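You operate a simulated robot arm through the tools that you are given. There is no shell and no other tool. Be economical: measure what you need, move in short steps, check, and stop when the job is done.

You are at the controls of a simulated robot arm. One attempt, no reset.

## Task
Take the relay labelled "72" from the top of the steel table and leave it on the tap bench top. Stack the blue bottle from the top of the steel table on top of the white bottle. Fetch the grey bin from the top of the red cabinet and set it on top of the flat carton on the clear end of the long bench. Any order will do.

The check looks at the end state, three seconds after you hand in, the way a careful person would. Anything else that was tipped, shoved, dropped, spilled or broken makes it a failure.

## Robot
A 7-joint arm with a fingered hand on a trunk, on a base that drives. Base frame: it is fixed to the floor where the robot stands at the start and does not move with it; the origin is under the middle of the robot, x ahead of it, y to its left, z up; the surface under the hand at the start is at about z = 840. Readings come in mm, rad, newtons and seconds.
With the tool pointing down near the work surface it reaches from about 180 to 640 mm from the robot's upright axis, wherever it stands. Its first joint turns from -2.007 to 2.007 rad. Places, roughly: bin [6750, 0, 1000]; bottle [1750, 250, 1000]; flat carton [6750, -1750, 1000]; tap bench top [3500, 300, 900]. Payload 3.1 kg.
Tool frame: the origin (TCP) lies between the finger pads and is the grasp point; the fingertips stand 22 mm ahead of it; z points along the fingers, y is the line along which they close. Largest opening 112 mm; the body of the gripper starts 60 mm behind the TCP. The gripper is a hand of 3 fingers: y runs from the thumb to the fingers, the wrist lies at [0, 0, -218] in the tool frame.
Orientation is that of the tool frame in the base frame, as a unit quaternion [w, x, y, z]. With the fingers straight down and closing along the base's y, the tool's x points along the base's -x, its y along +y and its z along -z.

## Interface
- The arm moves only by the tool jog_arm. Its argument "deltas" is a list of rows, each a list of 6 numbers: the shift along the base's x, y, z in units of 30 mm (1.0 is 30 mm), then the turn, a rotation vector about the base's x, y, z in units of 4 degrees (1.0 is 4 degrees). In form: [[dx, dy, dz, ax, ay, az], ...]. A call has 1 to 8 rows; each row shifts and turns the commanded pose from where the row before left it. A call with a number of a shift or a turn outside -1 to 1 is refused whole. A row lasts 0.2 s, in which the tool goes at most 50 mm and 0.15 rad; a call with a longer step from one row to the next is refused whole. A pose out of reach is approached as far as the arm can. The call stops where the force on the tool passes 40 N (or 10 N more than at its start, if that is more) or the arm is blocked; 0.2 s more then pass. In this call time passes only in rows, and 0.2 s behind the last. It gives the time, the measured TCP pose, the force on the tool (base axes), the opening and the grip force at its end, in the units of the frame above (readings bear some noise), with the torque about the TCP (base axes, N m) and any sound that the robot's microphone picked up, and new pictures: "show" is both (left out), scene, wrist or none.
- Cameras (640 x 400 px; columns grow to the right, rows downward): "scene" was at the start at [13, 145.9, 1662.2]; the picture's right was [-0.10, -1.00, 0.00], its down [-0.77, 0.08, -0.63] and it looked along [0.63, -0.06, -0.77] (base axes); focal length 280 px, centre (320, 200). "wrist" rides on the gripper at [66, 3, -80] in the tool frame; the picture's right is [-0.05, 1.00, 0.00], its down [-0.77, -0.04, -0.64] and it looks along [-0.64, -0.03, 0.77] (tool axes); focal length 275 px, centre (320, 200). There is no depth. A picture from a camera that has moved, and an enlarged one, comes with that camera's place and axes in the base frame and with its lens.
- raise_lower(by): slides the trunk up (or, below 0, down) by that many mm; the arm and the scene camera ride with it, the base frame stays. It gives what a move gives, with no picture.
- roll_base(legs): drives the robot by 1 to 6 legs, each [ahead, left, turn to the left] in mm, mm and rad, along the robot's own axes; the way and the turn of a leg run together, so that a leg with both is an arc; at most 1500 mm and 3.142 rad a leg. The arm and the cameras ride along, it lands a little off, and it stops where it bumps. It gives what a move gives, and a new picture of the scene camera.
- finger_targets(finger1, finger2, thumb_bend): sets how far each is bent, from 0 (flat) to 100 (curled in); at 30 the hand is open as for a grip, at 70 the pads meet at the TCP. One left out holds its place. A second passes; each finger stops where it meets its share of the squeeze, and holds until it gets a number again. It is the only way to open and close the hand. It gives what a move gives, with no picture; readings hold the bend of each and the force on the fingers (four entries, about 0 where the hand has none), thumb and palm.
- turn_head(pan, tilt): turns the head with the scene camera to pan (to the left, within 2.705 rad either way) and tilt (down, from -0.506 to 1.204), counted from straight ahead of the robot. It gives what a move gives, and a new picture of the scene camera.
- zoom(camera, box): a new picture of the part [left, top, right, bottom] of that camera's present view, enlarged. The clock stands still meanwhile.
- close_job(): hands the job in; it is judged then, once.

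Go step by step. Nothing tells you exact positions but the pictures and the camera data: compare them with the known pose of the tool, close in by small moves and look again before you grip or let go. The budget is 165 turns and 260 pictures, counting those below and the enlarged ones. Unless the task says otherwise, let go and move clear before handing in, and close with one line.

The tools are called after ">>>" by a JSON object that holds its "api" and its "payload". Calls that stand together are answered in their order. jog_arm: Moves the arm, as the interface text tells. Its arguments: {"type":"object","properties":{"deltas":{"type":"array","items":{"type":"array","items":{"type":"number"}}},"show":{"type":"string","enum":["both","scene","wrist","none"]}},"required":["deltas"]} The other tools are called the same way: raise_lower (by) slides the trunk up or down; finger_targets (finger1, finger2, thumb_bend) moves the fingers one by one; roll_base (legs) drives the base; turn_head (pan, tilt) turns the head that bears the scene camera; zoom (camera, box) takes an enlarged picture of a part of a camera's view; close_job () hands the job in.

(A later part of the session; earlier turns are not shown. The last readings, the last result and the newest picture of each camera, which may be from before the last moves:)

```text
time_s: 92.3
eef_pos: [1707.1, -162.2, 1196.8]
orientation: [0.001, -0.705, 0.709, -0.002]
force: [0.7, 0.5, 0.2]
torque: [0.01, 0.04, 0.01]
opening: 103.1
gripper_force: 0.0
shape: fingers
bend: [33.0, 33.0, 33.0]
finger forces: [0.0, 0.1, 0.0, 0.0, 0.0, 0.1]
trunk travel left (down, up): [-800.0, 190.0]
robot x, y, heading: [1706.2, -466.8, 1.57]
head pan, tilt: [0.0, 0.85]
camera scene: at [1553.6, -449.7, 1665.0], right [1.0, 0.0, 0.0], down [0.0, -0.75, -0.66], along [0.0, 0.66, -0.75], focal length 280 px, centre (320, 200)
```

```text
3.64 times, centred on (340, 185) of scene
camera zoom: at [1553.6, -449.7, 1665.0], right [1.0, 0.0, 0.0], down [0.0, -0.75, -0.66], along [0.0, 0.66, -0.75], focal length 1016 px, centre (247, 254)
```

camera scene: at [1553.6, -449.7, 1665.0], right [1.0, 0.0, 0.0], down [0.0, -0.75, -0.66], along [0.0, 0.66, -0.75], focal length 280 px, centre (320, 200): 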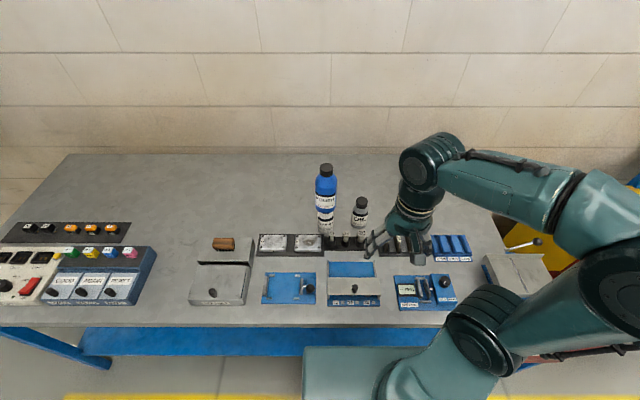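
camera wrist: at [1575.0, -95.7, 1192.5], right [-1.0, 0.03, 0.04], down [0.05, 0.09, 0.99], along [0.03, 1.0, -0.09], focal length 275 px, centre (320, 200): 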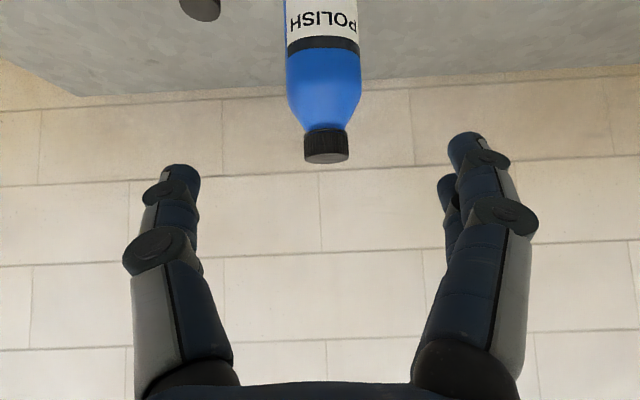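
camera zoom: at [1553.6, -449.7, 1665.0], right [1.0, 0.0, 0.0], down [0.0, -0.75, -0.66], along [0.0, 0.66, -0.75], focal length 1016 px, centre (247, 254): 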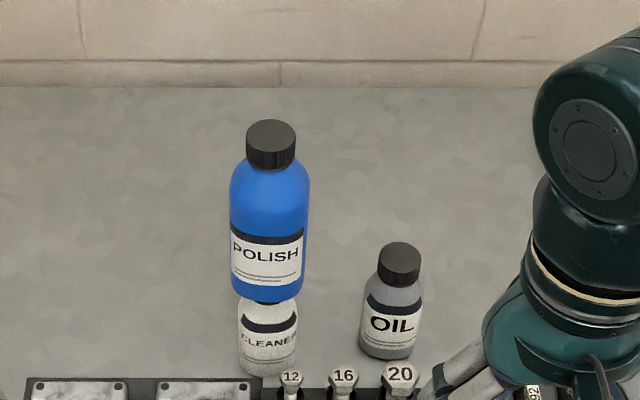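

The blue bottle stands squarely on the white one. Now I back out, turn, and drive toward the red cabinet.

>>> {"api": "roll_base", "payload": {"legs": [[-270, 0, 0], [0, 0, -1.572], [1500, 0, 0], [1500, 0, 0]]}}

>>> {"api": "turn_head", "payload": {"pan": 0.0, "tilt": 0.45}}

```text
time_s: 112.2
eef_pos: [5011.0, -796.6, 1197.5]
orientation: [0.0, -0.008, 1.0, -0.002]
force: [-0.4, -0.4, 0.9]
torque: [-0.02, -0.03, -0.02]
opening: 103.2
gripper_force: 0.0
shape: fingers
bend: [33.0, 33.0, 33.0]
finger forces: [0.0, 0.0, 0.1, 0.0, 0.0, 0.0]
trunk travel left (down, up): [-800.0, 190.0]
robot x, y, heading: [4707.6, -803.1, 0.024]
head pan, tilt: [0.0, 0.85]
camera scene: at [4715.5, -652.5, 1664.9], right [0.02, -1.0, 0.0], down [-0.75, -0.02, -0.66], along [0.66, 0.02, -0.75], focal length 280 px, centre (320, 200)
```

scene: 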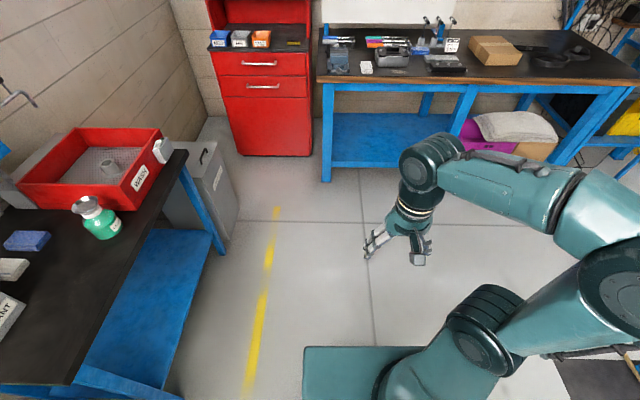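

```text
time_s: 113.1
eef_pos: [5010.1, -798.8, 1196.1]
orientation: [0.0, -0.008, 1.0, -0.002]
force: [-0.4, 0.3, -0.3]
torque: [-0.01, 0.0, 0.02]
opening: 103.1
gripper_force: 0.0
shape: fingers
bend: [33.0, 33.0, 33.0]
finger forces: [0.0, 0.0, 0.2, 0.0, 0.0, 0.0]
trunk travel left (down, up): [-800.0, 190.0]
robot x, y, heading: [4703.7, -806.0, 0.021]
head pan, tilt: [0.0, 0.45]
camera scene: at [4729.0, -652.2, 1699.3], right [0.02, -1.0, 0.0], down [-0.44, -0.01, -0.9], along [0.9, 0.02, -0.44], focal length 280 px, centre (320, 200)
```

scene: 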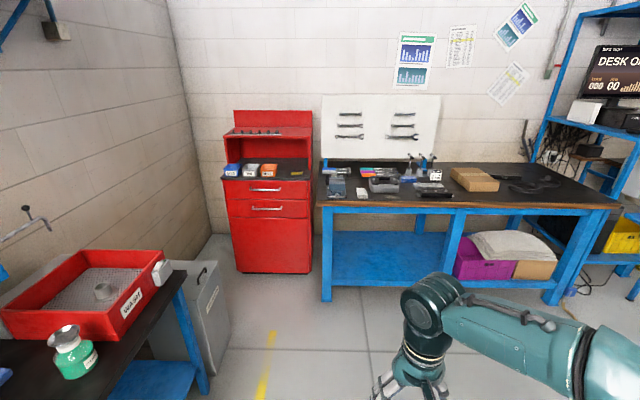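

>>> {"api": "zoom", "payload": {"camera": "scene", "box": [210, 120, 330, 200]}}

>>> {"api": "zoom", "payload": {"camera": "scene", "box": [430, 140, 600, 230]}}

```text
5.00 times, centred on (270, 160) of scene
camera zoom: at [4729.0, -652.2, 1699.3], right [0.02, -1.0, 0.0], down [-0.44, -0.01, -0.9], along [0.9, 0.02, -0.44], focal length 1397 px, centre (570, 400)
```

zoom: 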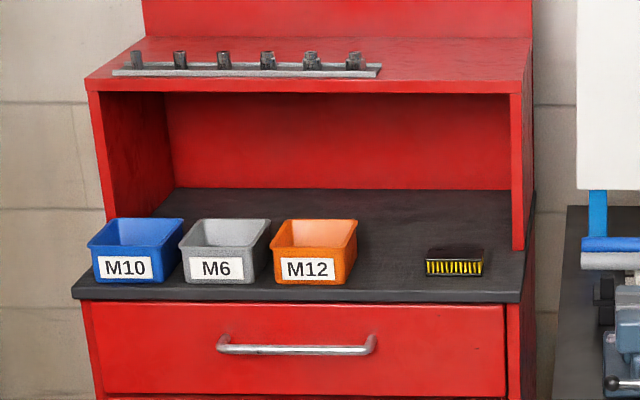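

```text
3.76 times, centred on (515, 185) of scene
camera zoom: at [4729.0, -652.2, 1699.3], right [0.02, -1.0, 0.0], down [-0.44, -0.01, -0.9], along [0.9, 0.02, -0.44], focal length 1052 px, centre (-414, 256)
```

zoom: 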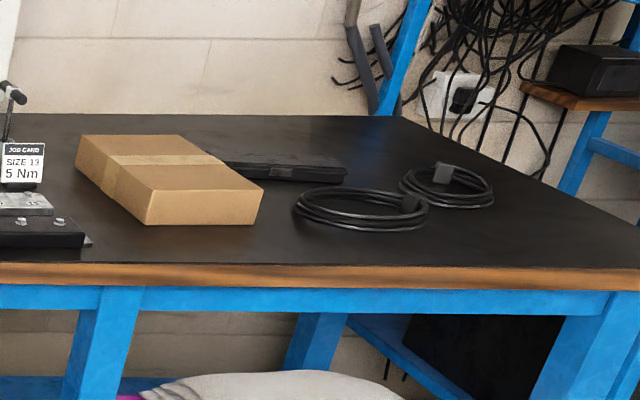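

The grey bin is "M6", between the blue and orange bins on the cabinet top (z≈885, x≈6820–6900, y≈−55). The carton lies on the long bench. I drive nearer the cabinet.

>>> {"api": "roll_base", "payload": {"legs": [[0, 0, -0.022], [1350, 300, 0], [200, 150, 0]]}}

>>> {"api": "turn_head", "payload": {"pan": 0.15, "tilt": 0.75}}

```text
time_s: 121.8
eef_pos: [6562.4, -340.5, 1197.3]
orientation: [-0.001, -0.003, 1.0, -0.002]
force: [0.5, 0.4, -0.7]
torque: [0.0, 0.04, 0.01]
opening: 103.0
gripper_force: 0.0
shape: fingers
bend: [33.0, 33.0, 33.0]
finger forces: [0.0, 0.1, 0.0, 0.0, 0.0, 0.0]
trunk travel left (down, up): [-800.0, 190.0]
robot x, y, heading: [6254.0, -342.8, 0.015]
head pan, tilt: [0.0, 0.45]
camera scene: at [6282.4, -191.7, 1699.4], right [0.01, -1.0, 0.0], down [-0.44, -0.01, -0.9], along [0.9, 0.01, -0.44], focal length 280 px, centre (320, 200)
```

scene: 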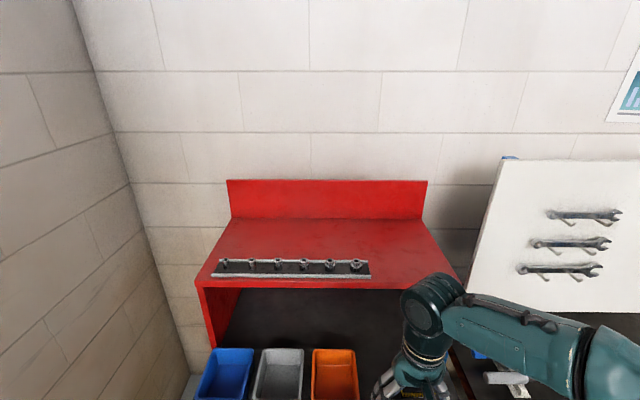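

```text
time_s: 122.6
eef_pos: [6561.3, -339.8, 1197.1]
orientation: [-0.001, -0.003, 1.0, -0.002]
force: [-0.2, -0.1, 0.1]
torque: [0.0, -0.01, 0.0]
opening: 103.2
gripper_force: 0.1
shape: fingers
bend: [33.0, 33.0, 33.0]
finger forces: [0.0, 0.0, 0.1, 0.0, 0.0, 0.0]
trunk travel left (down, up): [-800.0, 190.0]
robot x, y, heading: [6254.6, -347.7, 0.019]
head pan, tilt: [0.15, 0.75]
camera scene: at [6271.8, -180.0, 1673.1], right [0.16, -0.99, 0.0], down [-0.67, -0.11, -0.73], along [0.72, 0.12, -0.68], focal length 280 px, centre (320, 200)
```

scene: 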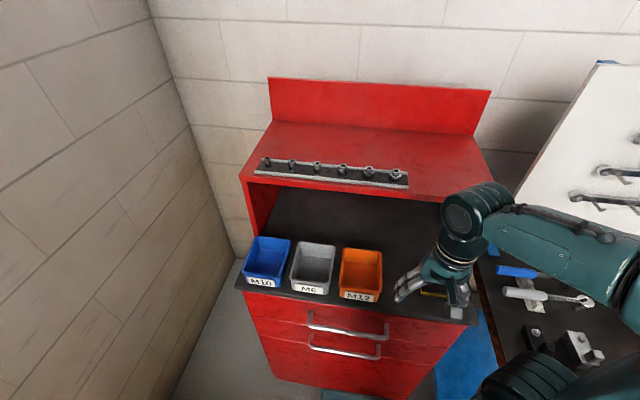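

>>> {"api": "zoom", "payload": {"camera": "scene", "box": [230, 170, 420, 300]}}

```text
3.08 times, centred on (325, 235) of scene
camera zoom: at [6271.8, -180.0, 1673.1], right [0.16, -0.99, 0.0], down [-0.67, -0.11, -0.73], along [0.72, 0.12, -0.68], focal length 860 px, centre (305, 92)
```

zoom: 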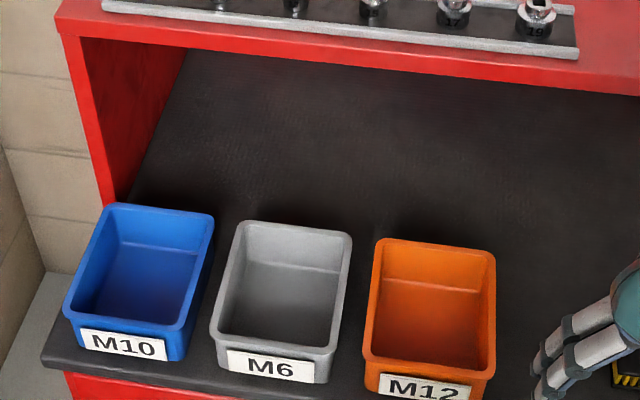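

The M6 bin is empty: rim about 110 mm (y) × 130 mm (x), rim z≈985, front wall at x≈6670, centre y≈−80. It's too wide to straddle, so I'll pinch its front wall: I turn the hand 90° about vertical while moving above that wall.

>>> {"api": "jog_arm", "payload": {"deltas": [[0.15, 0.36, 0, 0, 0, 0.94], [0.15, 0.36, 0, 0, 0, 0.94], [0.15, 0.36, 0, 0, 0, 0.94], [0.15, 0.36, 0, 0, 0, 0.94], [0.15, 0.36, 0, 0, 0, 0.94], [0.15, 0.36, 0, 0, 0, 0.94], [0.15, 0.36, 0, 0, 0, 0.94], [0.15, 0.36, 0, 0, 0, 0.94]], "show": "none"}}

>>> {"api": "jog_arm", "payload": {"deltas": [[0.15, 0.36, 0, 0, 0, 0.94], [0.15, 0.36, 0, 0, 0, 0.94], [0.15, 0.36, 0, 0, 0, 0.94], [0.15, 0.36, 0, 0, 0, 0.94], [0.15, 0.36, 0, 0, 0, 0.94], [0.15, 0.36, 0, 0, 0, 0.94], [0.15, 0.36, 0, 0, 0, 0.94], [0.15, 0.36, 0, 0, 0, 0.94]], "show": "none"}}

>>> {"api": "jog_arm", "payload": {"deltas": [[0.15, 0.36, 0, 0, 0, 0.94], [0.15, 0.36, 0, 0, 0, 0.94], [0.15, 0.36, 0, 0, 0, 0.94], [0.15, 0.36, 0, 0, 0, 0.94], [0.15, 0.36, 0, 0, 0, 0.94], [0.15, 0.36, 0, 0, 0, 0.94], [0.15, 0.36, 0, 0, 0, 0.94], [0.15, 0.36, 0, 0, 0, 0.94]], "show": "both"}}

```text
time_s: 124.4
eef_pos: [6597.7, -252.3, 1197.3]
orientation: [0.001, -0.263, 0.965, -0.002]
force: [-0.6, 0.5, -0.7]
torque: [0.03, 0.03, 0.02]
opening: 103.0
gripper_force: 0.1
shape: fingers
bend: [33.0, 33.0, 33.0]
finger forces: [0.1, 0.1, 0.0, 0.1, 0.0, 0.1]
trunk travel left (down, up): [-800.0, 190.0]
robot x, y, heading: [6255.6, -342.8, 0.01]
head pan, tilt: [0.15, 0.75]
```

```text
time_s: 126.2
eef_pos: [6633.0, -167.9, 1197.9]
orientation: [0.001, -0.504, 0.863, -0.002]
force: [-0.2, -0.3, 0.8]
torque: [0.04, -0.04, -0.02]
opening: 103.1
gripper_force: 0.0
shape: fingers
bend: [33.0, 33.0, 33.0]
finger forces: [0.0, 0.0, 0.1, 0.1, 0.0, 0.0]
trunk travel left (down, up): [-800.0, 190.0]
robot x, y, heading: [6252.5, -344.6, 0.016]
head pan, tilt: [0.15, 0.75]
```

```text
time_s: 128.0
eef_pos: [6670.2, -80.5, 1197.6]
orientation: [-0.001, 0.71, -0.704, 0.001]
force: [-0.5, 0.4, -0.5]
torque: [0.02, 0.03, 0.03]
opening: 103.1
gripper_force: 0.1
shape: fingers
bend: [33.0, 33.0, 33.0]
finger forces: [0.0, 0.0, 0.1, 0.0, 0.0, 0.0]
trunk travel left (down, up): [-800.0, 190.0]
robot x, y, heading: [6257.7, -342.8, 0.016]
head pan, tilt: [0.15, 0.75]
camera scene: at [6272.5, -178.6, 1672.8], right [0.16, -0.99, 0.0], down [-0.67, -0.11, -0.73], along [0.72, 0.12, -0.68], focal length 280 px, centre (320, 200)
camera wrist: at [6668.2, -145.0, 1277.9], right [-1.0, 0.04, 0.0], down [0.02, 0.77, 0.64], along [0.03, 0.64, -0.77], focal length 275 px, centre (320, 200)
```

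scene: 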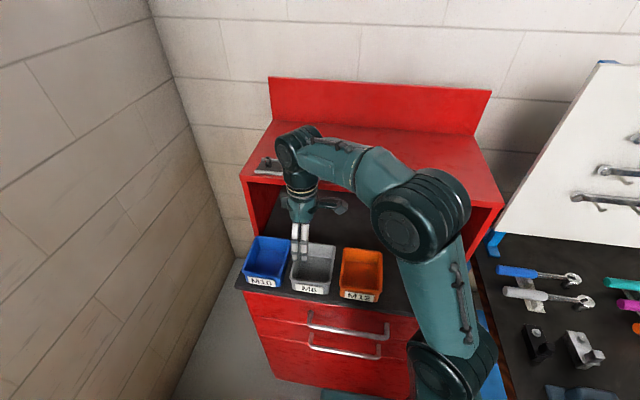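
wrist: 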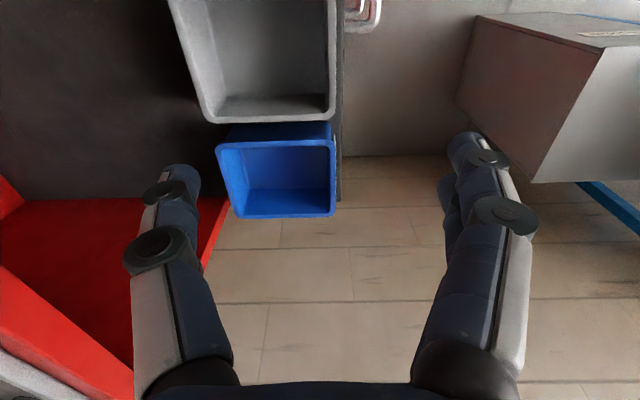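

Grey bin: x 6659–6799, y −129…−19, so the front wall centre is (≈6663, −74). I narrow the hand and descend above it.

>>> {"api": "finger_targets", "payload": {"finger1": 48, "finger2": 48, "thumb_bend": 48}}

>>> {"api": "jog_arm", "payload": {"deltas": [[-0.2, 0.2, -1, 0, 0, 0], [0, 0, -1, 0, 0, 0], [0, 0, -1, 0, 0, 0], [0, 0, -1, 0, 0, 0]], "show": "both"}}

>>> {"api": "zoom", "payload": {"camera": "scene", "box": [250, 200, 390, 310]}}

```text
time_s: 129.0
eef_pos: [6668.6, -80.3, 1198.8]
orientation: [-0.001, 0.711, -0.703, 0.001]
force: [-0.5, 0.3, 0.8]
torque: [-0.01, -0.01, -0.01]
opening: 61.4
gripper_force: 0.0
shape: fingers
bend: [48.0, 48.0, 48.0]
finger forces: [0.1, 0.0, 0.0, 0.0, 0.0, 0.1]
trunk travel left (down, up): [-800.0, 190.0]
robot x, y, heading: [6256.6, -343.9, 0.016]
head pan, tilt: [0.15, 0.75]
```

```text
time_s: 130.0
eef_pos: [6663.6, -77.1, 1076.7]
orientation: [-0.002, 0.71, -0.704, 0.002]
force: [-0.3, 0.6, 0.5]
torque: [-0.02, 0.01, -0.02]
opening: 61.2
gripper_force: 0.0
shape: fingers
bend: [48.0, 48.0, 48.0]
finger forces: [0.1, 0.1, 0.1, 0.0, 0.1, 0.0]
trunk travel left (down, up): [-800.0, 190.0]
robot x, y, heading: [6252.6, -344.0, 0.013]
head pan, tilt: [0.15, 0.75]
camera scene: at [6272.7, -178.9, 1672.9], right [0.16, -0.99, 0.0], down [-0.67, -0.11, -0.73], along [0.72, 0.12, -0.68], focal length 280 px, centre (320, 200)
camera wrist: at [6662.9, -141.8, 1157.0], right [-1.0, 0.04, 0.0], down [0.03, 0.77, 0.64], along [0.03, 0.64, -0.77], focal length 275 px, centre (320, 200)
```

scene: 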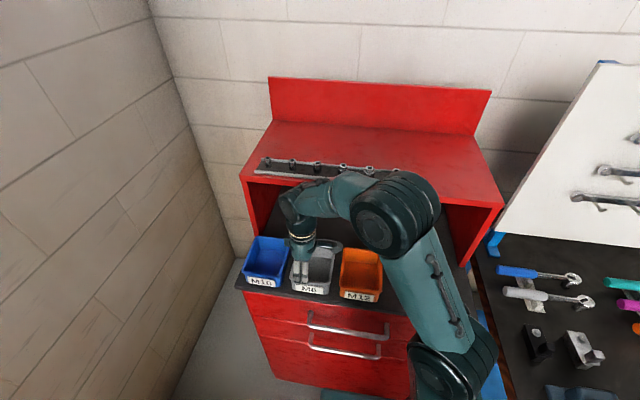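
wrist: 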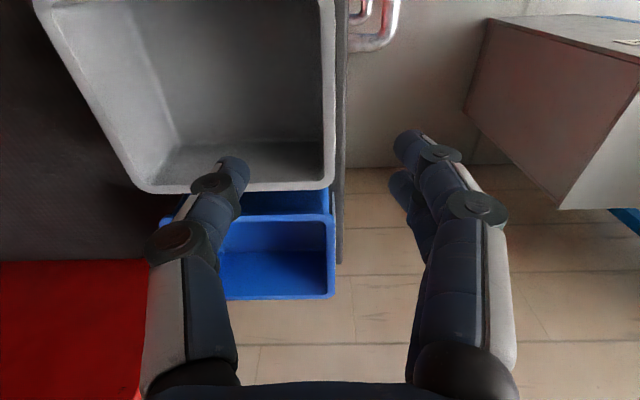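

```text
3.64 times, centred on (320, 255) of scene
camera zoom: at [6272.7, -178.9, 1672.9], right [0.16, -0.99, 0.0], down [-0.67, -0.11, -0.73], along [0.72, 0.12, -0.68], focal length 1016 px, centre (320, 0)
```

zoom: 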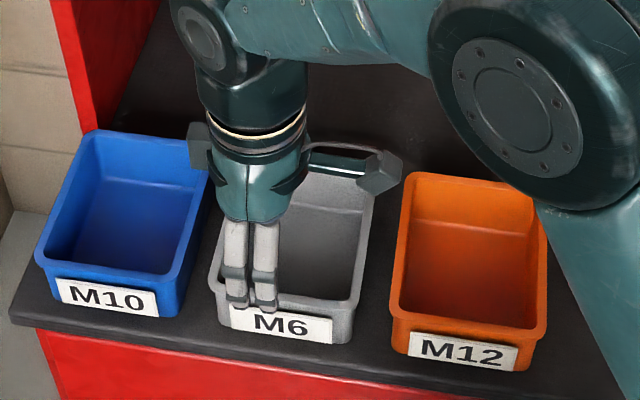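

Rim is about z≈1000 and bin centre y≈−85. I adjust y and go down with the wall between thumb and fingers.

>>> {"api": "jog_arm", "payload": {"deltas": [[-0.04, -0.27, -0.8, 0, 0, 0], [0, 0, -0.8, 0, 0, 0]], "show": "wrist"}}

>>> {"api": "zoom", "payload": {"camera": "scene", "box": [250, 200, 390, 310]}}

```text
time_s: 130.6
eef_pos: [6663.0, -82.5, 1029.1]
orientation: [-0.002, 0.711, -0.703, 0.001]
force: [0.3, 0.4, -0.2]
torque: [0.02, -0.06, -0.02]
opening: 61.6
gripper_force: 0.1
shape: fingers
bend: [48.0, 48.0, 48.0]
finger forces: [0.1, 0.0, 0.0, 0.0, 0.1, 0.0]
trunk travel left (down, up): [-800.0, 190.0]
robot x, y, heading: [6254.5, -347.9, 0.016]
head pan, tilt: [0.15, 0.75]
camera wrist: at [6662.1, -147.9, 1110.4], right [-1.0, 0.04, 0.0], down [0.02, 0.77, 0.64], along [0.03, 0.64, -0.77], focal length 275 px, centre (320, 200)
```

wrist: 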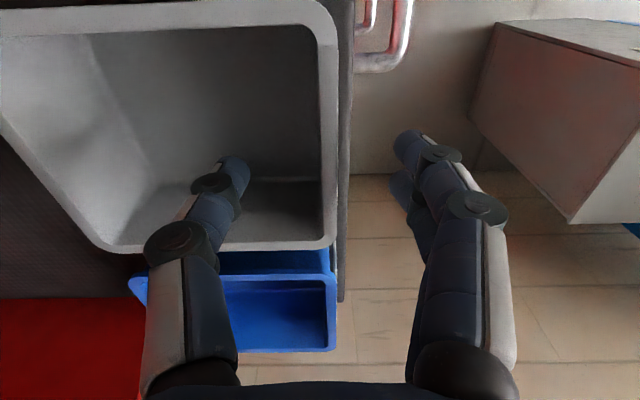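

```text
3.64 times, centred on (320, 255) of scene
camera zoom: at [6272.7, -178.7, 1672.9], right [0.16, -0.99, 0.0], down [-0.67, -0.11, -0.73], along [0.72, 0.12, -0.68], focal length 1016 px, centre (320, 0)
```

zoom: 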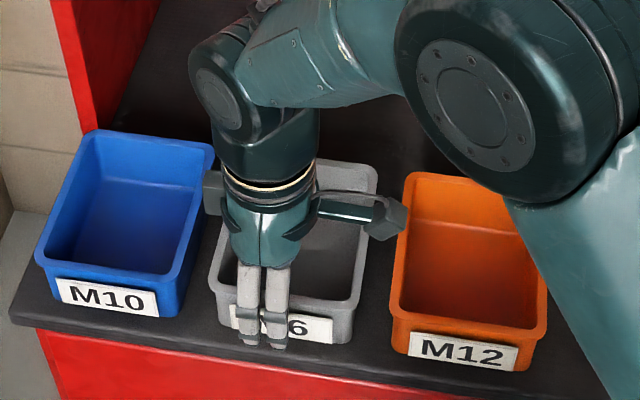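

Aligned: the wall lies between fingers and thumb. Descend to z≈984.

>>> {"api": "jog_arm", "payload": {"deltas": [[-0.06, 0, -0.75, 0, 0, 0], [0, 0, -0.75, 0, 0, 0]], "show": "wrist"}}

>>> {"api": "zoom", "payload": {"camera": "scene", "box": [250, 200, 390, 310]}}

```text
time_s: 131.2
eef_pos: [6660.5, -81.9, 983.6]
orientation: [-0.002, 0.711, -0.703, 0.001]
force: [0.4, 0.3, 0.1]
torque: [0.02, 0.0, 0.0]
opening: 61.6
gripper_force: 0.1
shape: fingers
bend: [48.0, 48.0, 48.0]
finger forces: [0.0, 0.0, 0.1, 0.0, 0.0, 0.0]
trunk travel left (down, up): [-800.0, 190.0]
robot x, y, heading: [6255.0, -344.0, 0.015]
head pan, tilt: [0.15, 0.75]
camera wrist: at [6659.1, -147.8, 1064.3], right [-1.0, 0.04, 0.0], down [0.03, 0.77, 0.64], along [0.03, 0.64, -0.77], focal length 275 px, centre (320, 200)
```

wrist: 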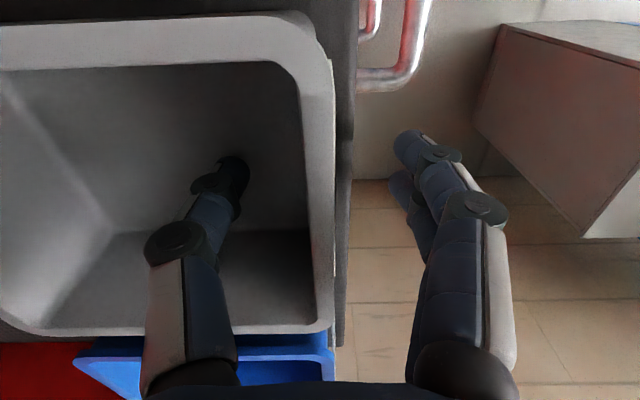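

```text
3.64 times, centred on (320, 255) of scene
camera zoom: at [6272.5, -179.2, 1672.9], right [0.16, -0.99, 0.0], down [-0.67, -0.11, -0.73], along [0.72, 0.12, -0.68], focal length 1016 px, centre (320, 0)
```

zoom: 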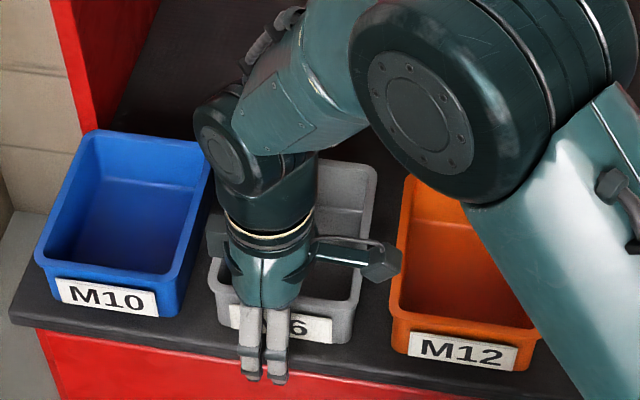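

Thumb inside, fingers outside. I go 8 mm deeper and close.

>>> {"api": "jog_arm", "payload": {"deltas": [[0, 0, -0.27, 0, 0, 0]], "show": "none"}}

>>> {"api": "finger_targets", "payload": {"finger1": 68, "finger2": 68, "thumb_bend": 68}}

>>> {"api": "zoom", "payload": {"camera": "wrist", "box": [0, 0, 640, 400]}}

```text
time_s: 131.6
eef_pos: [6658.5, -82.8, 979.3]
orientation: [-0.005, 0.711, -0.703, 0.002]
force: [-3.5, -2.1, 32.7]
torque: [-0.07, -1.37, -0.08]
opening: 63.2
gripper_force: 16.3
shape: fingers
bend: [48.0, 48.0, 49.0]
finger forces: [0.0, 0.0, 0.0, 0.0, 33.0, 0.0]
trunk travel left (down, up): [-800.0, 190.0]
robot x, y, heading: [6253.4, -347.8, 0.016]
head pan, tilt: [0.15, 0.75]
```

```text
time_s: 132.3
eef_pos: [6664.0, -82.0, 977.8]
orientation: [-0.006, 0.711, -0.704, 0.001]
force: [0.2, -2.2, 10.9]
torque: [-0.02, -0.11, -0.02]
opening: 7.0
gripper_force: 5.8
shape: fingers
bend: [67.0, 67.0, 69.0]
finger forces: [1.0, 0.8, 0.1, 0.0, 9.4, 0.0]
trunk travel left (down, up): [-800.0, 190.0]
robot x, y, heading: [6253.0, -346.0, 0.014]
head pan, tilt: [0.15, 0.75]
stopped: the force on the tool passed its limit at 44 N (the readings are from after the stop); the commanded pose is now the measured one
```

```text
1.00 times, centred on (320, 200) of wrist (not enlarged: the box is as wide or as high as the picture)
camera zoom: at [6662.3, -148.1, 1057.3], right [-1.0, 0.04, -0.01], down [0.02, 0.77, 0.64], along [0.03, 0.64, -0.77], focal length 275 px, centre (320, 200)
```

zoom: 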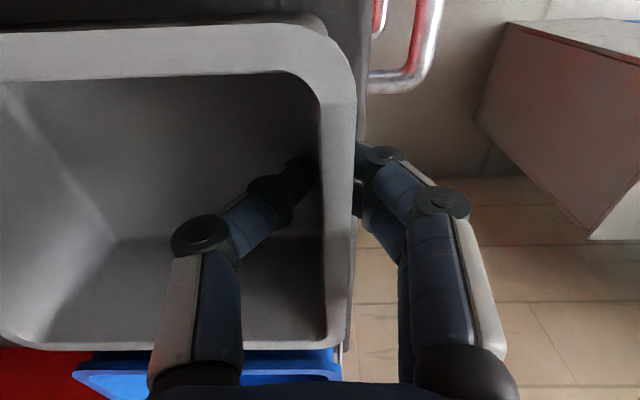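

The thumb touched the bin floor and the move stopped. I reopen a little, rise 9 mm, and grip again.

>>> {"api": "finger_targets", "payload": {"finger1": 58, "finger2": 58, "thumb_bend": 58}}

>>> {"api": "jog_arm", "payload": {"deltas": [[-0.03, 0, 0.3, 0, 0, 0]], "show": "both"}}

>>> {"api": "zoom", "payload": {"camera": "scene", "box": [250, 200, 390, 310]}}

```text
time_s: 133.3
eef_pos: [6662.0, -82.1, 977.0]
orientation: [-0.007, 0.711, -0.703, 0.001]
force: [-5.3, 0.5, 15.0]
torque: [-0.02, -0.08, 0.03]
opening: 22.8
gripper_force: 7.5
shape: fingers
bend: [57.0, 57.0, 63.0]
finger forces: [0.1, 0.0, 0.0, 0.0, 15.0, 0.0]
trunk travel left (down, up): [-800.0, 190.0]
robot x, y, heading: [6255.4, -344.5, 0.014]
head pan, tilt: [0.15, 0.75]
```

```text
time_s: 133.7
eef_pos: [6663.7, -81.6, 986.1]
orientation: [-0.004, 0.711, -0.704, 0.001]
force: [-0.5, -0.2, -0.5]
torque: [0.03, 0.0, 0.03]
opening: 34.9
gripper_force: 0.0
shape: fingers
bend: [57.0, 57.0, 57.0]
finger forces: [0.0, 0.0, 0.0, 0.0, 0.1, 0.0]
trunk travel left (down, up): [-800.0, 190.0]
robot x, y, heading: [6255.5, -346.8, 0.015]
head pan, tilt: [0.15, 0.75]
camera scene: at [6273.3, -179.3, 1672.7], right [0.16, -0.99, 0.0], down [-0.67, -0.11, -0.73], along [0.72, 0.12, -0.68], focal length 280 px, centre (320, 200)
camera wrist: at [6662.0, -147.6, 1067.1], right [-1.0, 0.04, -0.01], down [0.02, 0.77, 0.64], along [0.03, 0.64, -0.77], focal length 275 px, centre (320, 200)
```

scene: 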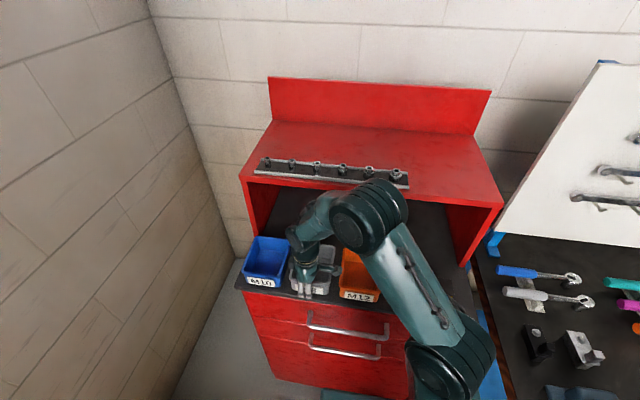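
wrist: 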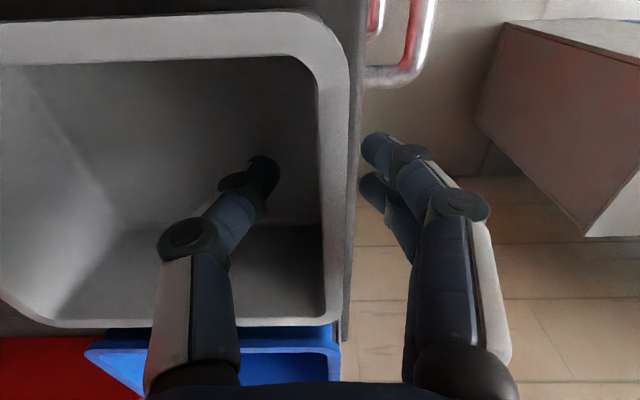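

```text
3.64 times, centred on (320, 255) of scene
camera zoom: at [6273.3, -179.3, 1672.7], right [0.16, -0.99, 0.0], down [-0.67, -0.11, -0.73], along [0.72, 0.12, -0.68], focal length 1016 px, centre (320, 0)
```

zoom: 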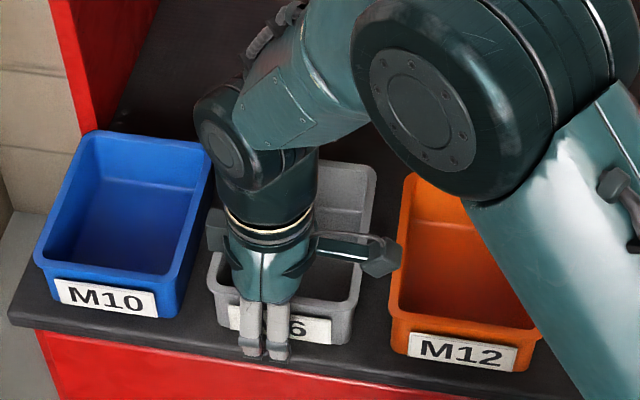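

The bin hasn't moved. I shift 2 mm and close.

>>> {"api": "jog_arm", "payload": {"deltas": [[-0.08, 0, 0, 0, 0, 0]], "show": "none"}}

>>> {"api": "finger_targets", "payload": {"finger1": 72, "finger2": 72, "thumb_bend": 72}}

>>> {"api": "zoom", "payload": {"camera": "wrist", "box": [0, 0, 640, 400]}}

```text
time_s: 134.1
eef_pos: [6660.2, -82.5, 986.6]
orientation: [-0.004, 0.711, -0.703, 0.002]
force: [0.2, -0.5, 0.0]
torque: [-0.01, 0.01, 0.0]
opening: 34.8
gripper_force: 0.1
shape: fingers
bend: [57.0, 57.0, 57.0]
finger forces: [0.0, 0.1, 0.0, 0.0, 0.0, 0.0]
trunk travel left (down, up): [-800.0, 190.0]
robot x, y, heading: [6253.8, -345.5, 0.017]
head pan, tilt: [0.15, 0.75]
```

```text
time_s: 135.1
eef_pos: [6661.2, -82.0, 986.8]
orientation: [-0.005, 0.711, -0.703, 0.001]
force: [0.0, -0.5, 0.7]
torque: [-0.01, -0.03, 0.04]
opening: 2.4
gripper_force: 2.6
shape: fingers
bend: [71.0, 71.0, 70.0]
finger forces: [1.5, 1.4, 0.0, 0.0, 2.8, 0.0]
trunk travel left (down, up): [-800.0, 190.0]
robot x, y, heading: [6257.6, -346.3, 0.016]
head pan, tilt: [0.15, 0.75]
```

```text
1.00 times, centred on (320, 200) of wrist (not enlarged: the box is as wide or as high as the picture)
camera zoom: at [6658.7, -147.7, 1067.0], right [-1.0, 0.04, -0.01], down [0.02, 0.77, 0.64], along [0.03, 0.64, -0.77], focal length 275 px, centre (320, 200)
```

zoom: 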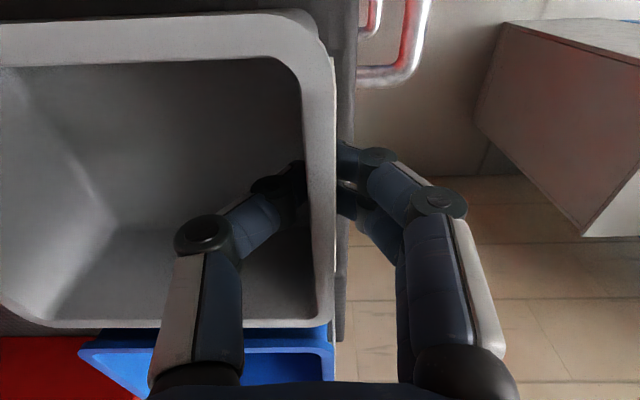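

Wall caught. I squeeze harder.

>>> {"api": "finger_targets", "payload": {"finger1": 86, "finger2": 86, "thumb_bend": 86}}

>>> {"api": "jog_arm", "payload": {"deltas": [[0, 0, 0.3, 0, 0, 0], [0, 0, 0.4, 0, 0, 0]], "show": "wrist"}}

>>> {"api": "zoom", "payload": {"camera": "scene", "box": [250, 200, 390, 310]}}

```text
time_s: 136.1
eef_pos: [6660.7, -82.5, 985.9]
orientation: [-0.005, 0.711, -0.703, 0.001]
force: [0.3, 1.3, -0.7]
torque: [0.0, -0.03, 0.01]
opening: 0.0
gripper_force: 21.6
shape: fingers
bend: [77.0, 77.0, 74.0]
finger forces: [10.7, 10.7, 0.0, 0.0, 21.5, 0.0]
trunk travel left (down, up): [-800.0, 190.0]
robot x, y, heading: [6257.1, -344.7, 0.016]
head pan, tilt: [0.15, 0.75]
```

```text
time_s: 136.7
eef_pos: [6660.4, -82.3, 1007.3]
orientation: [-0.005, 0.711, -0.703, 0.001]
force: [0.1, -0.5, -0.3]
torque: [0.0, 0.05, 0.01]
opening: 0.0
gripper_force: 21.4
shape: fingers
bend: [77.0, 77.0, 74.0]
finger forces: [10.3, 10.9, 0.0, 0.0, 21.4, 0.0]
trunk travel left (down, up): [-800.0, 190.0]
robot x, y, heading: [6251.7, -344.4, 0.014]
head pan, tilt: [0.15, 0.75]
camera wrist: at [6658.3, -148.8, 1088.0], right [-1.0, 0.04, -0.01], down [0.02, 0.77, 0.64], along [0.03, 0.64, -0.77], focal length 275 px, centre (320, 200)
```

wrist: 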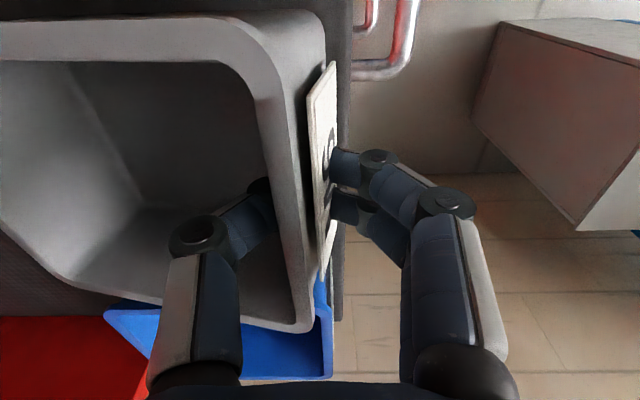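

```text
3.64 times, centred on (320, 255) of scene
camera zoom: at [6272.4, -179.6, 1672.9], right [0.16, -0.99, 0.0], down [-0.67, -0.11, -0.73], along [0.72, 0.12, -0.68], focal length 1016 px, centre (320, 0)
```

zoom: 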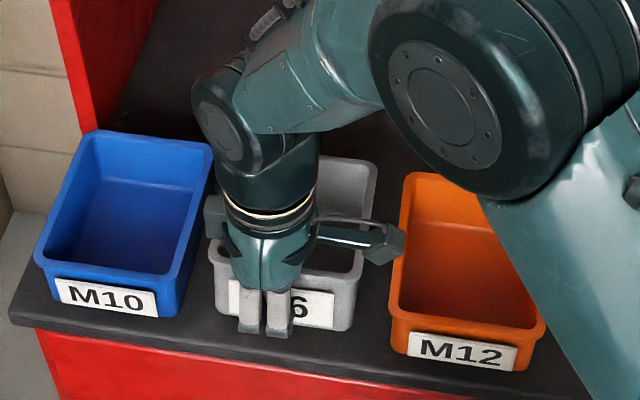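

The bin's front rises but it droops about its far edge; it's light. I lift a bit further to see whether the pinch locks at some angle.

>>> {"api": "jog_arm", "payload": {"deltas": [[0, 0, 0.5, 0, 0, 0], [0, 0, 0.6, 0, 0, 0]], "show": "both"}}

>>> {"api": "zoom", "payload": {"camera": "scene", "box": [250, 200, 390, 310]}}

```text
time_s: 137.3
eef_pos: [6660.5, -81.2, 1040.4]
orientation: [-0.005, 0.711, -0.703, 0.001]
force: [-0.1, 0.3, -0.3]
torque: [-0.01, 0.06, 0.0]
opening: 0.2
gripper_force: 21.2
shape: fingers
bend: [77.0, 77.0, 74.0]
finger forces: [10.3, 11.0, 0.0, 0.1, 21.3, 0.0]
trunk travel left (down, up): [-800.0, 190.0]
robot x, y, heading: [6254.5, -348.5, 0.013]
head pan, tilt: [0.15, 0.75]
camera scene: at [6272.4, -179.6, 1672.9], right [0.16, -0.99, 0.0], down [-0.67, -0.11, -0.73], along [0.72, 0.12, -0.68], focal length 280 px, centre (320, 200)
camera wrist: at [6658.0, -147.3, 1120.3], right [-1.0, 0.04, -0.01], down [0.02, 0.77, 0.64], along [0.03, 0.64, -0.77], focal length 275 px, centre (320, 200)
```

scene: 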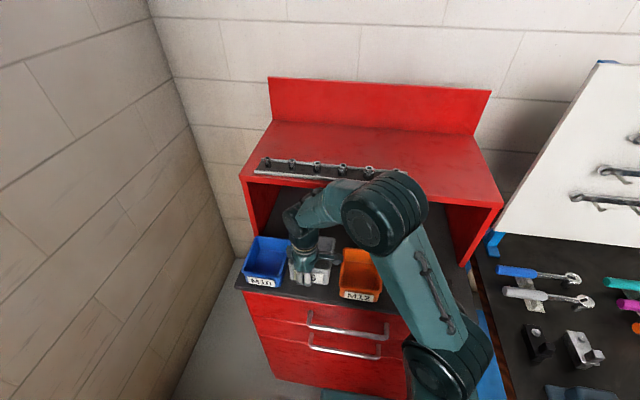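
wrist: 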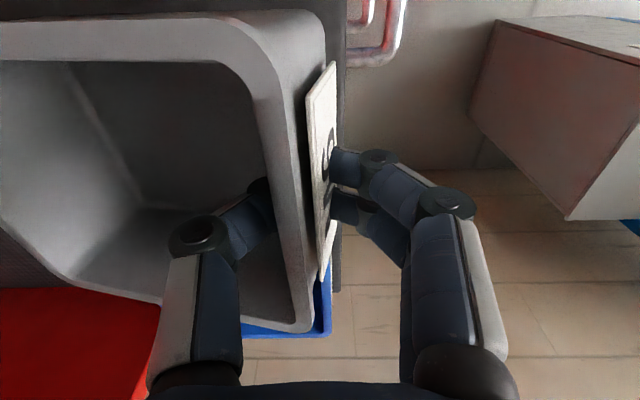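

```text
3.64 times, centred on (320, 255) of scene
camera zoom: at [6272.4, -179.6, 1672.9], right [0.16, -0.99, 0.0], down [-0.67, -0.11, -0.73], along [0.72, 0.12, -0.68], focal length 1016 px, centre (320, 0)
```

zoom: 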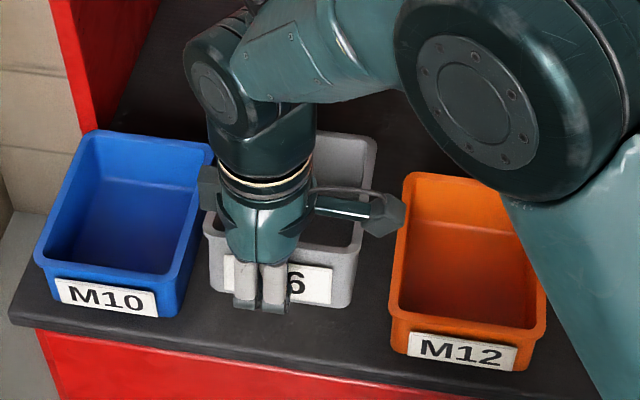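

The bin is now fully airborne and locked rigidly in the hand with a slight droop (wrist view unchanged). I lift a bit more and back away from the cabinet.

>>> {"api": "jog_arm", "payload": {"deltas": [[0, 0, 0.8, 0, 0, 0], [0, 0, 0.8, 0, 0, 0], [-0.5, 0, 0.4, 0, 0, 0], [-1, 0, 0, 0, 0, 0], [-1, 0, 0, 0, 0, 0], [-1, 0, 0, 0, 0, 0]], "show": "wrist"}}

>>> {"api": "roll_base", "payload": {"legs": [[-300, 0, 0]]}}

```text
time_s: 138.7
eef_pos: [6559.3, -81.0, 1101.0]
orientation: [-0.005, 0.711, -0.704, 0.001]
force: [0.0, 0.6, -1.1]
torque: [-0.02, 0.06, 0.0]
opening: 0.0
gripper_force: 21.3
shape: fingers
bend: [77.0, 77.0, 74.0]
finger forces: [10.3, 10.8, 0.0, 0.1, 21.4, 0.0]
trunk travel left (down, up): [-800.0, 190.0]
robot x, y, heading: [6257.0, -347.7, 0.015]
head pan, tilt: [0.15, 0.75]
camera wrist: at [6556.8, -146.8, 1181.6], right [-1.0, 0.04, -0.01], down [0.02, 0.77, 0.64], along [0.03, 0.64, -0.77], focal length 275 px, centre (320, 200)
```

wrist: 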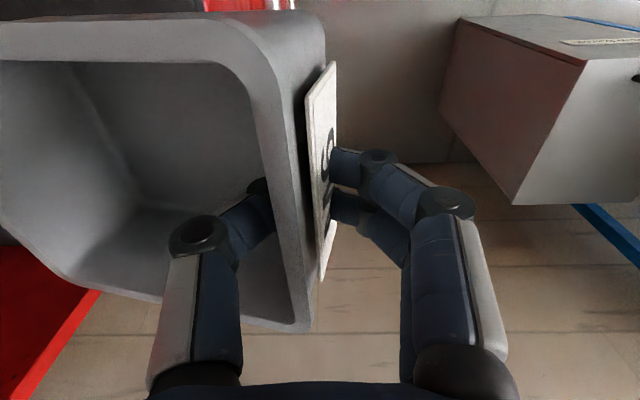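

```text
time_s: 140.7
eef_pos: [6264.9, -85.4, 1101.4]
orientation: [-0.006, 0.709, -0.705, 0.001]
force: [-0.8, 0.1, -1.3]
torque: [0.0, 0.05, -0.01]
opening: 0.2
gripper_force: 21.5
shape: fingers
bend: [77.0, 77.0, 74.0]
finger forces: [10.3, 10.8, 0.1, 0.1, 21.3, 0.0]
trunk travel left (down, up): [-800.0, 190.0]
robot x, y, heading: [5960.1, -347.6, 0.009]
head pan, tilt: [0.15, 0.75]
camera scene: at [5976.7, -182.9, 1672.9], right [0.16, -0.99, 0.0], down [-0.67, -0.11, -0.73], along [0.72, 0.12, -0.68], focal length 280 px, centre (320, 200)
```

scene: 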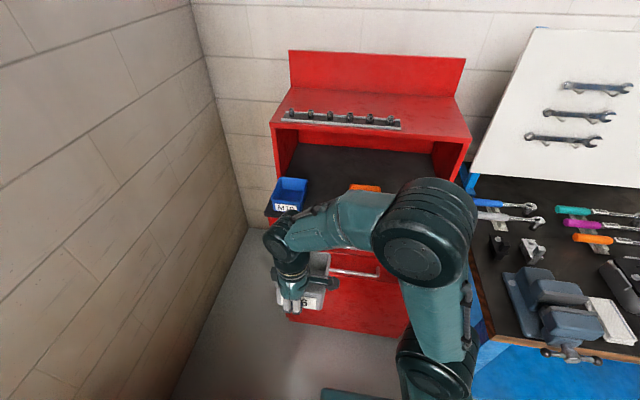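

Held firmly. I centre the arm in front of the robot, back off a little more, and slide right toward the carton.

>>> {"api": "jog_arm", "payload": {"deltas": [[0, -1, 0, 0, 0, 0], [0, -1, 0, 0, 0, 0], [0, -1, 0, 0, 0, 0], [0, -1, 0, 0, 0, 0], [0, -1, 0, 0, 0, 0], [0, -1, 0, 0, 0, 0], [0, -1, 0.5, 0, 0, 0], [0, -0.8, 0.5, 0, 0, 0]], "show": "none"}}

>>> {"api": "roll_base", "payload": {"legs": [[-150, 0, 0], [0, -1300, 0]]}}

>>> {"api": "turn_head", "payload": {"pan": -0.05, "tilt": 0.6}}

```text
time_s: 142.5
eef_pos: [6263.5, -323.3, 1132.9]
orientation: [-0.006, 0.709, -0.705, 0.001]
force: [0.2, 0.5, -0.6]
torque: [0.0, 0.02, -0.05]
opening: 0.0
gripper_force: 21.3
shape: fingers
bend: [77.0, 78.0, 73.0]
finger forces: [10.3, 10.9, 0.0, 0.0, 21.3, 0.0]
trunk travel left (down, up): [-800.0, 190.0]
robot x, y, heading: [5961.0, -352.6, 0.012]
head pan, tilt: [0.15, 0.75]
```

```text
time_s: 150.1
eef_pos: [6108.4, -1644.1, 1131.0]
orientation: [0.005, -0.7, 0.714, -0.001]
force: [0.4, 0.0, -0.8]
torque: [0.0, 0.06, 0.04]
opening: 0.1
gripper_force: 21.1
shape: fingers
bend: [77.0, 78.0, 73.0]
finger forces: [10.3, 10.8, 0.0, 0.0, 21.3, 0.0]
trunk travel left (down, up): [-800.0, 190.0]
robot x, y, heading: [5805.5, -1666.1, -0.017]
head pan, tilt: [0.15, 0.75]
camera scene: at [5825.5, -1497.8, 1673.0], right [0.13, -0.99, 0.0], down [-0.68, -0.09, -0.73], along [0.72, 0.1, -0.68], focal length 280 px, centre (320, 200)
```

scene: 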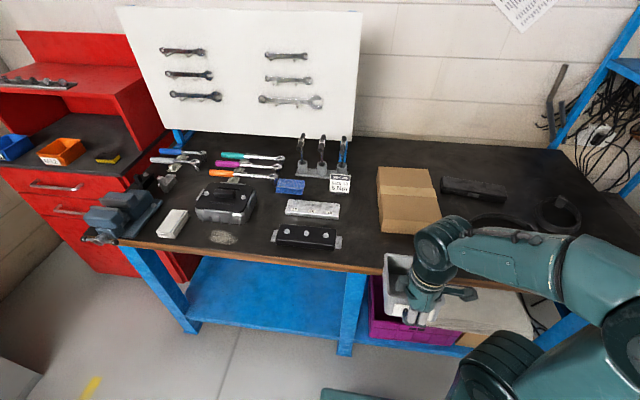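

```text
time_s: 150.8
eef_pos: [6108.0, -1642.5, 1132.1]
orientation: [0.004, -0.7, 0.714, -0.002]
force: [-0.6, 0.5, -0.4]
torque: [-0.01, 0.06, 0.03]
opening: 0.1
gripper_force: 21.5
shape: fingers
bend: [77.0, 78.0, 73.0]
finger forces: [10.3, 10.9, 0.0, 0.0, 21.4, 0.0]
trunk travel left (down, up): [-800.0, 190.0]
robot x, y, heading: [5803.7, -1664.2, -0.017]
head pan, tilt: [-0.051, 0.6]
camera scene: at [5831.6, -1514.5, 1685.8], right [-0.07, -1.0, 0.0], down [-0.56, 0.04, -0.82], along [0.82, -0.05, -0.57], focal length 280 px, centre (320, 200)
```

scene: 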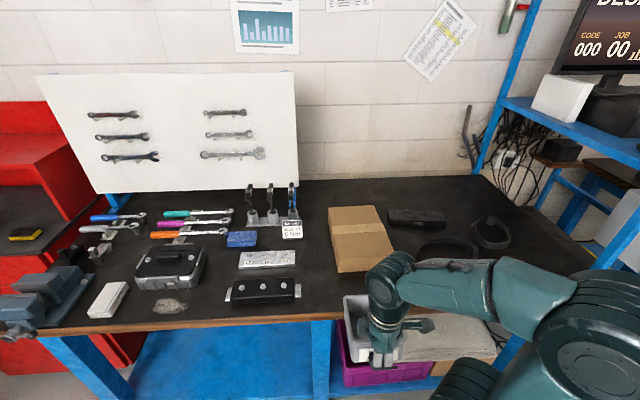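

>>> {"api": "zoom", "payload": {"camera": "scene", "box": [290, 180, 470, 300]}}

```text
3.33 times, centred on (380, 240) of scene
camera zoom: at [5831.6, -1514.5, 1685.8], right [-0.07, -1.0, 0.0], down [-0.56, 0.04, -0.82], along [0.82, -0.05, -0.57], focal length 932 px, centre (120, 67)
```

zoom: 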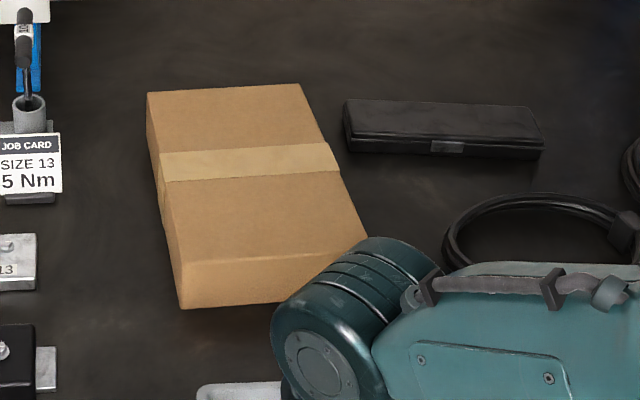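

Carton top: x≈6530–6840, y≈−1615…−1825, z≈945; centre ≈(6685,−1720). I drive closer with the bin held above it.

>>> {"api": "roll_base", "payload": {"legs": [[0, -80, 0.017], [240, 0, 0]]}}

>>> {"api": "turn_head", "payload": {"pan": -0.05, "tilt": 0.8}}

```text
time_s: 153.2
eef_pos: [6345.9, -1720.2, 1132.5]
orientation: [0.004, -0.705, 0.709, -0.001]
force: [-0.6, 0.3, -0.9]
torque: [-0.01, 0.05, 0.02]
opening: 0.4
gripper_force: 21.6
shape: fingers
bend: [77.0, 78.0, 73.0]
finger forces: [10.3, 10.9, 0.0, 0.0, 21.2, 0.1]
trunk travel left (down, up): [-800.0, 190.0]
robot x, y, heading: [6042.5, -1746.6, -0.001]
head pan, tilt: [-0.051, 0.6]
camera scene: at [6067.6, -1594.4, 1685.8], right [-0.05, -1.0, 0.0], down [-0.56, 0.03, -0.82], along [0.82, -0.04, -0.57], focal length 280 px, centre (320, 200)
```

scene: 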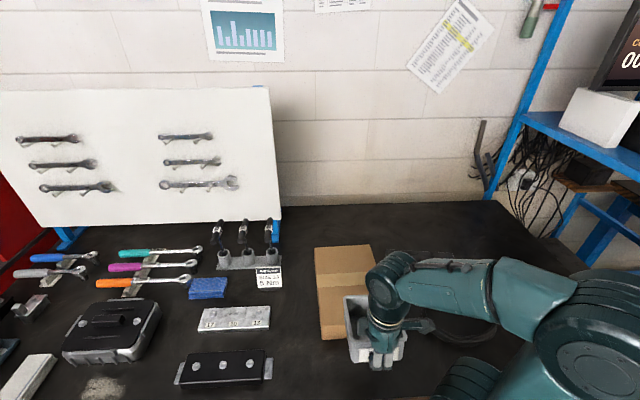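

```text
time_s: 153.9
eef_pos: [6346.1, -1719.4, 1132.5]
orientation: [0.005, -0.706, 0.709, -0.002]
force: [0.3, 0.1, -1.3]
torque: [-0.03, 0.03, -0.02]
opening: 0.0
gripper_force: 21.4
shape: fingers
bend: [77.0, 78.0, 73.0]
finger forces: [10.3, 10.9, 0.0, 0.0, 21.3, 0.0]
trunk travel left (down, up): [-800.0, 190.0]
robot x, y, heading: [6041.9, -1747.5, -0.001]
head pan, tilt: [-0.051, 0.799]
camera scene: at [6059.6, -1594.2, 1669.0], right [-0.05, -1.0, 0.0], down [-0.72, 0.04, -0.7], along [0.7, -0.04, -0.72], focal length 280 px, centre (320, 200)
```

scene: 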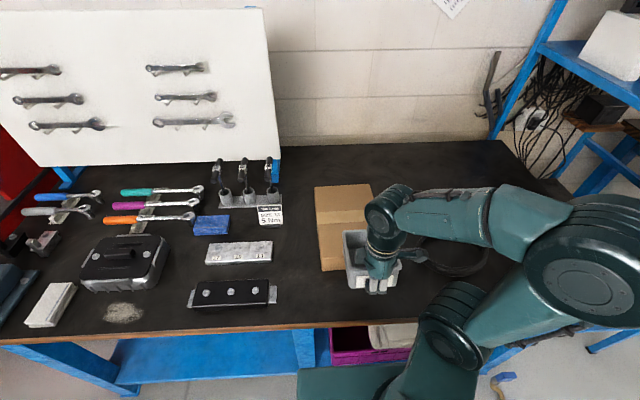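

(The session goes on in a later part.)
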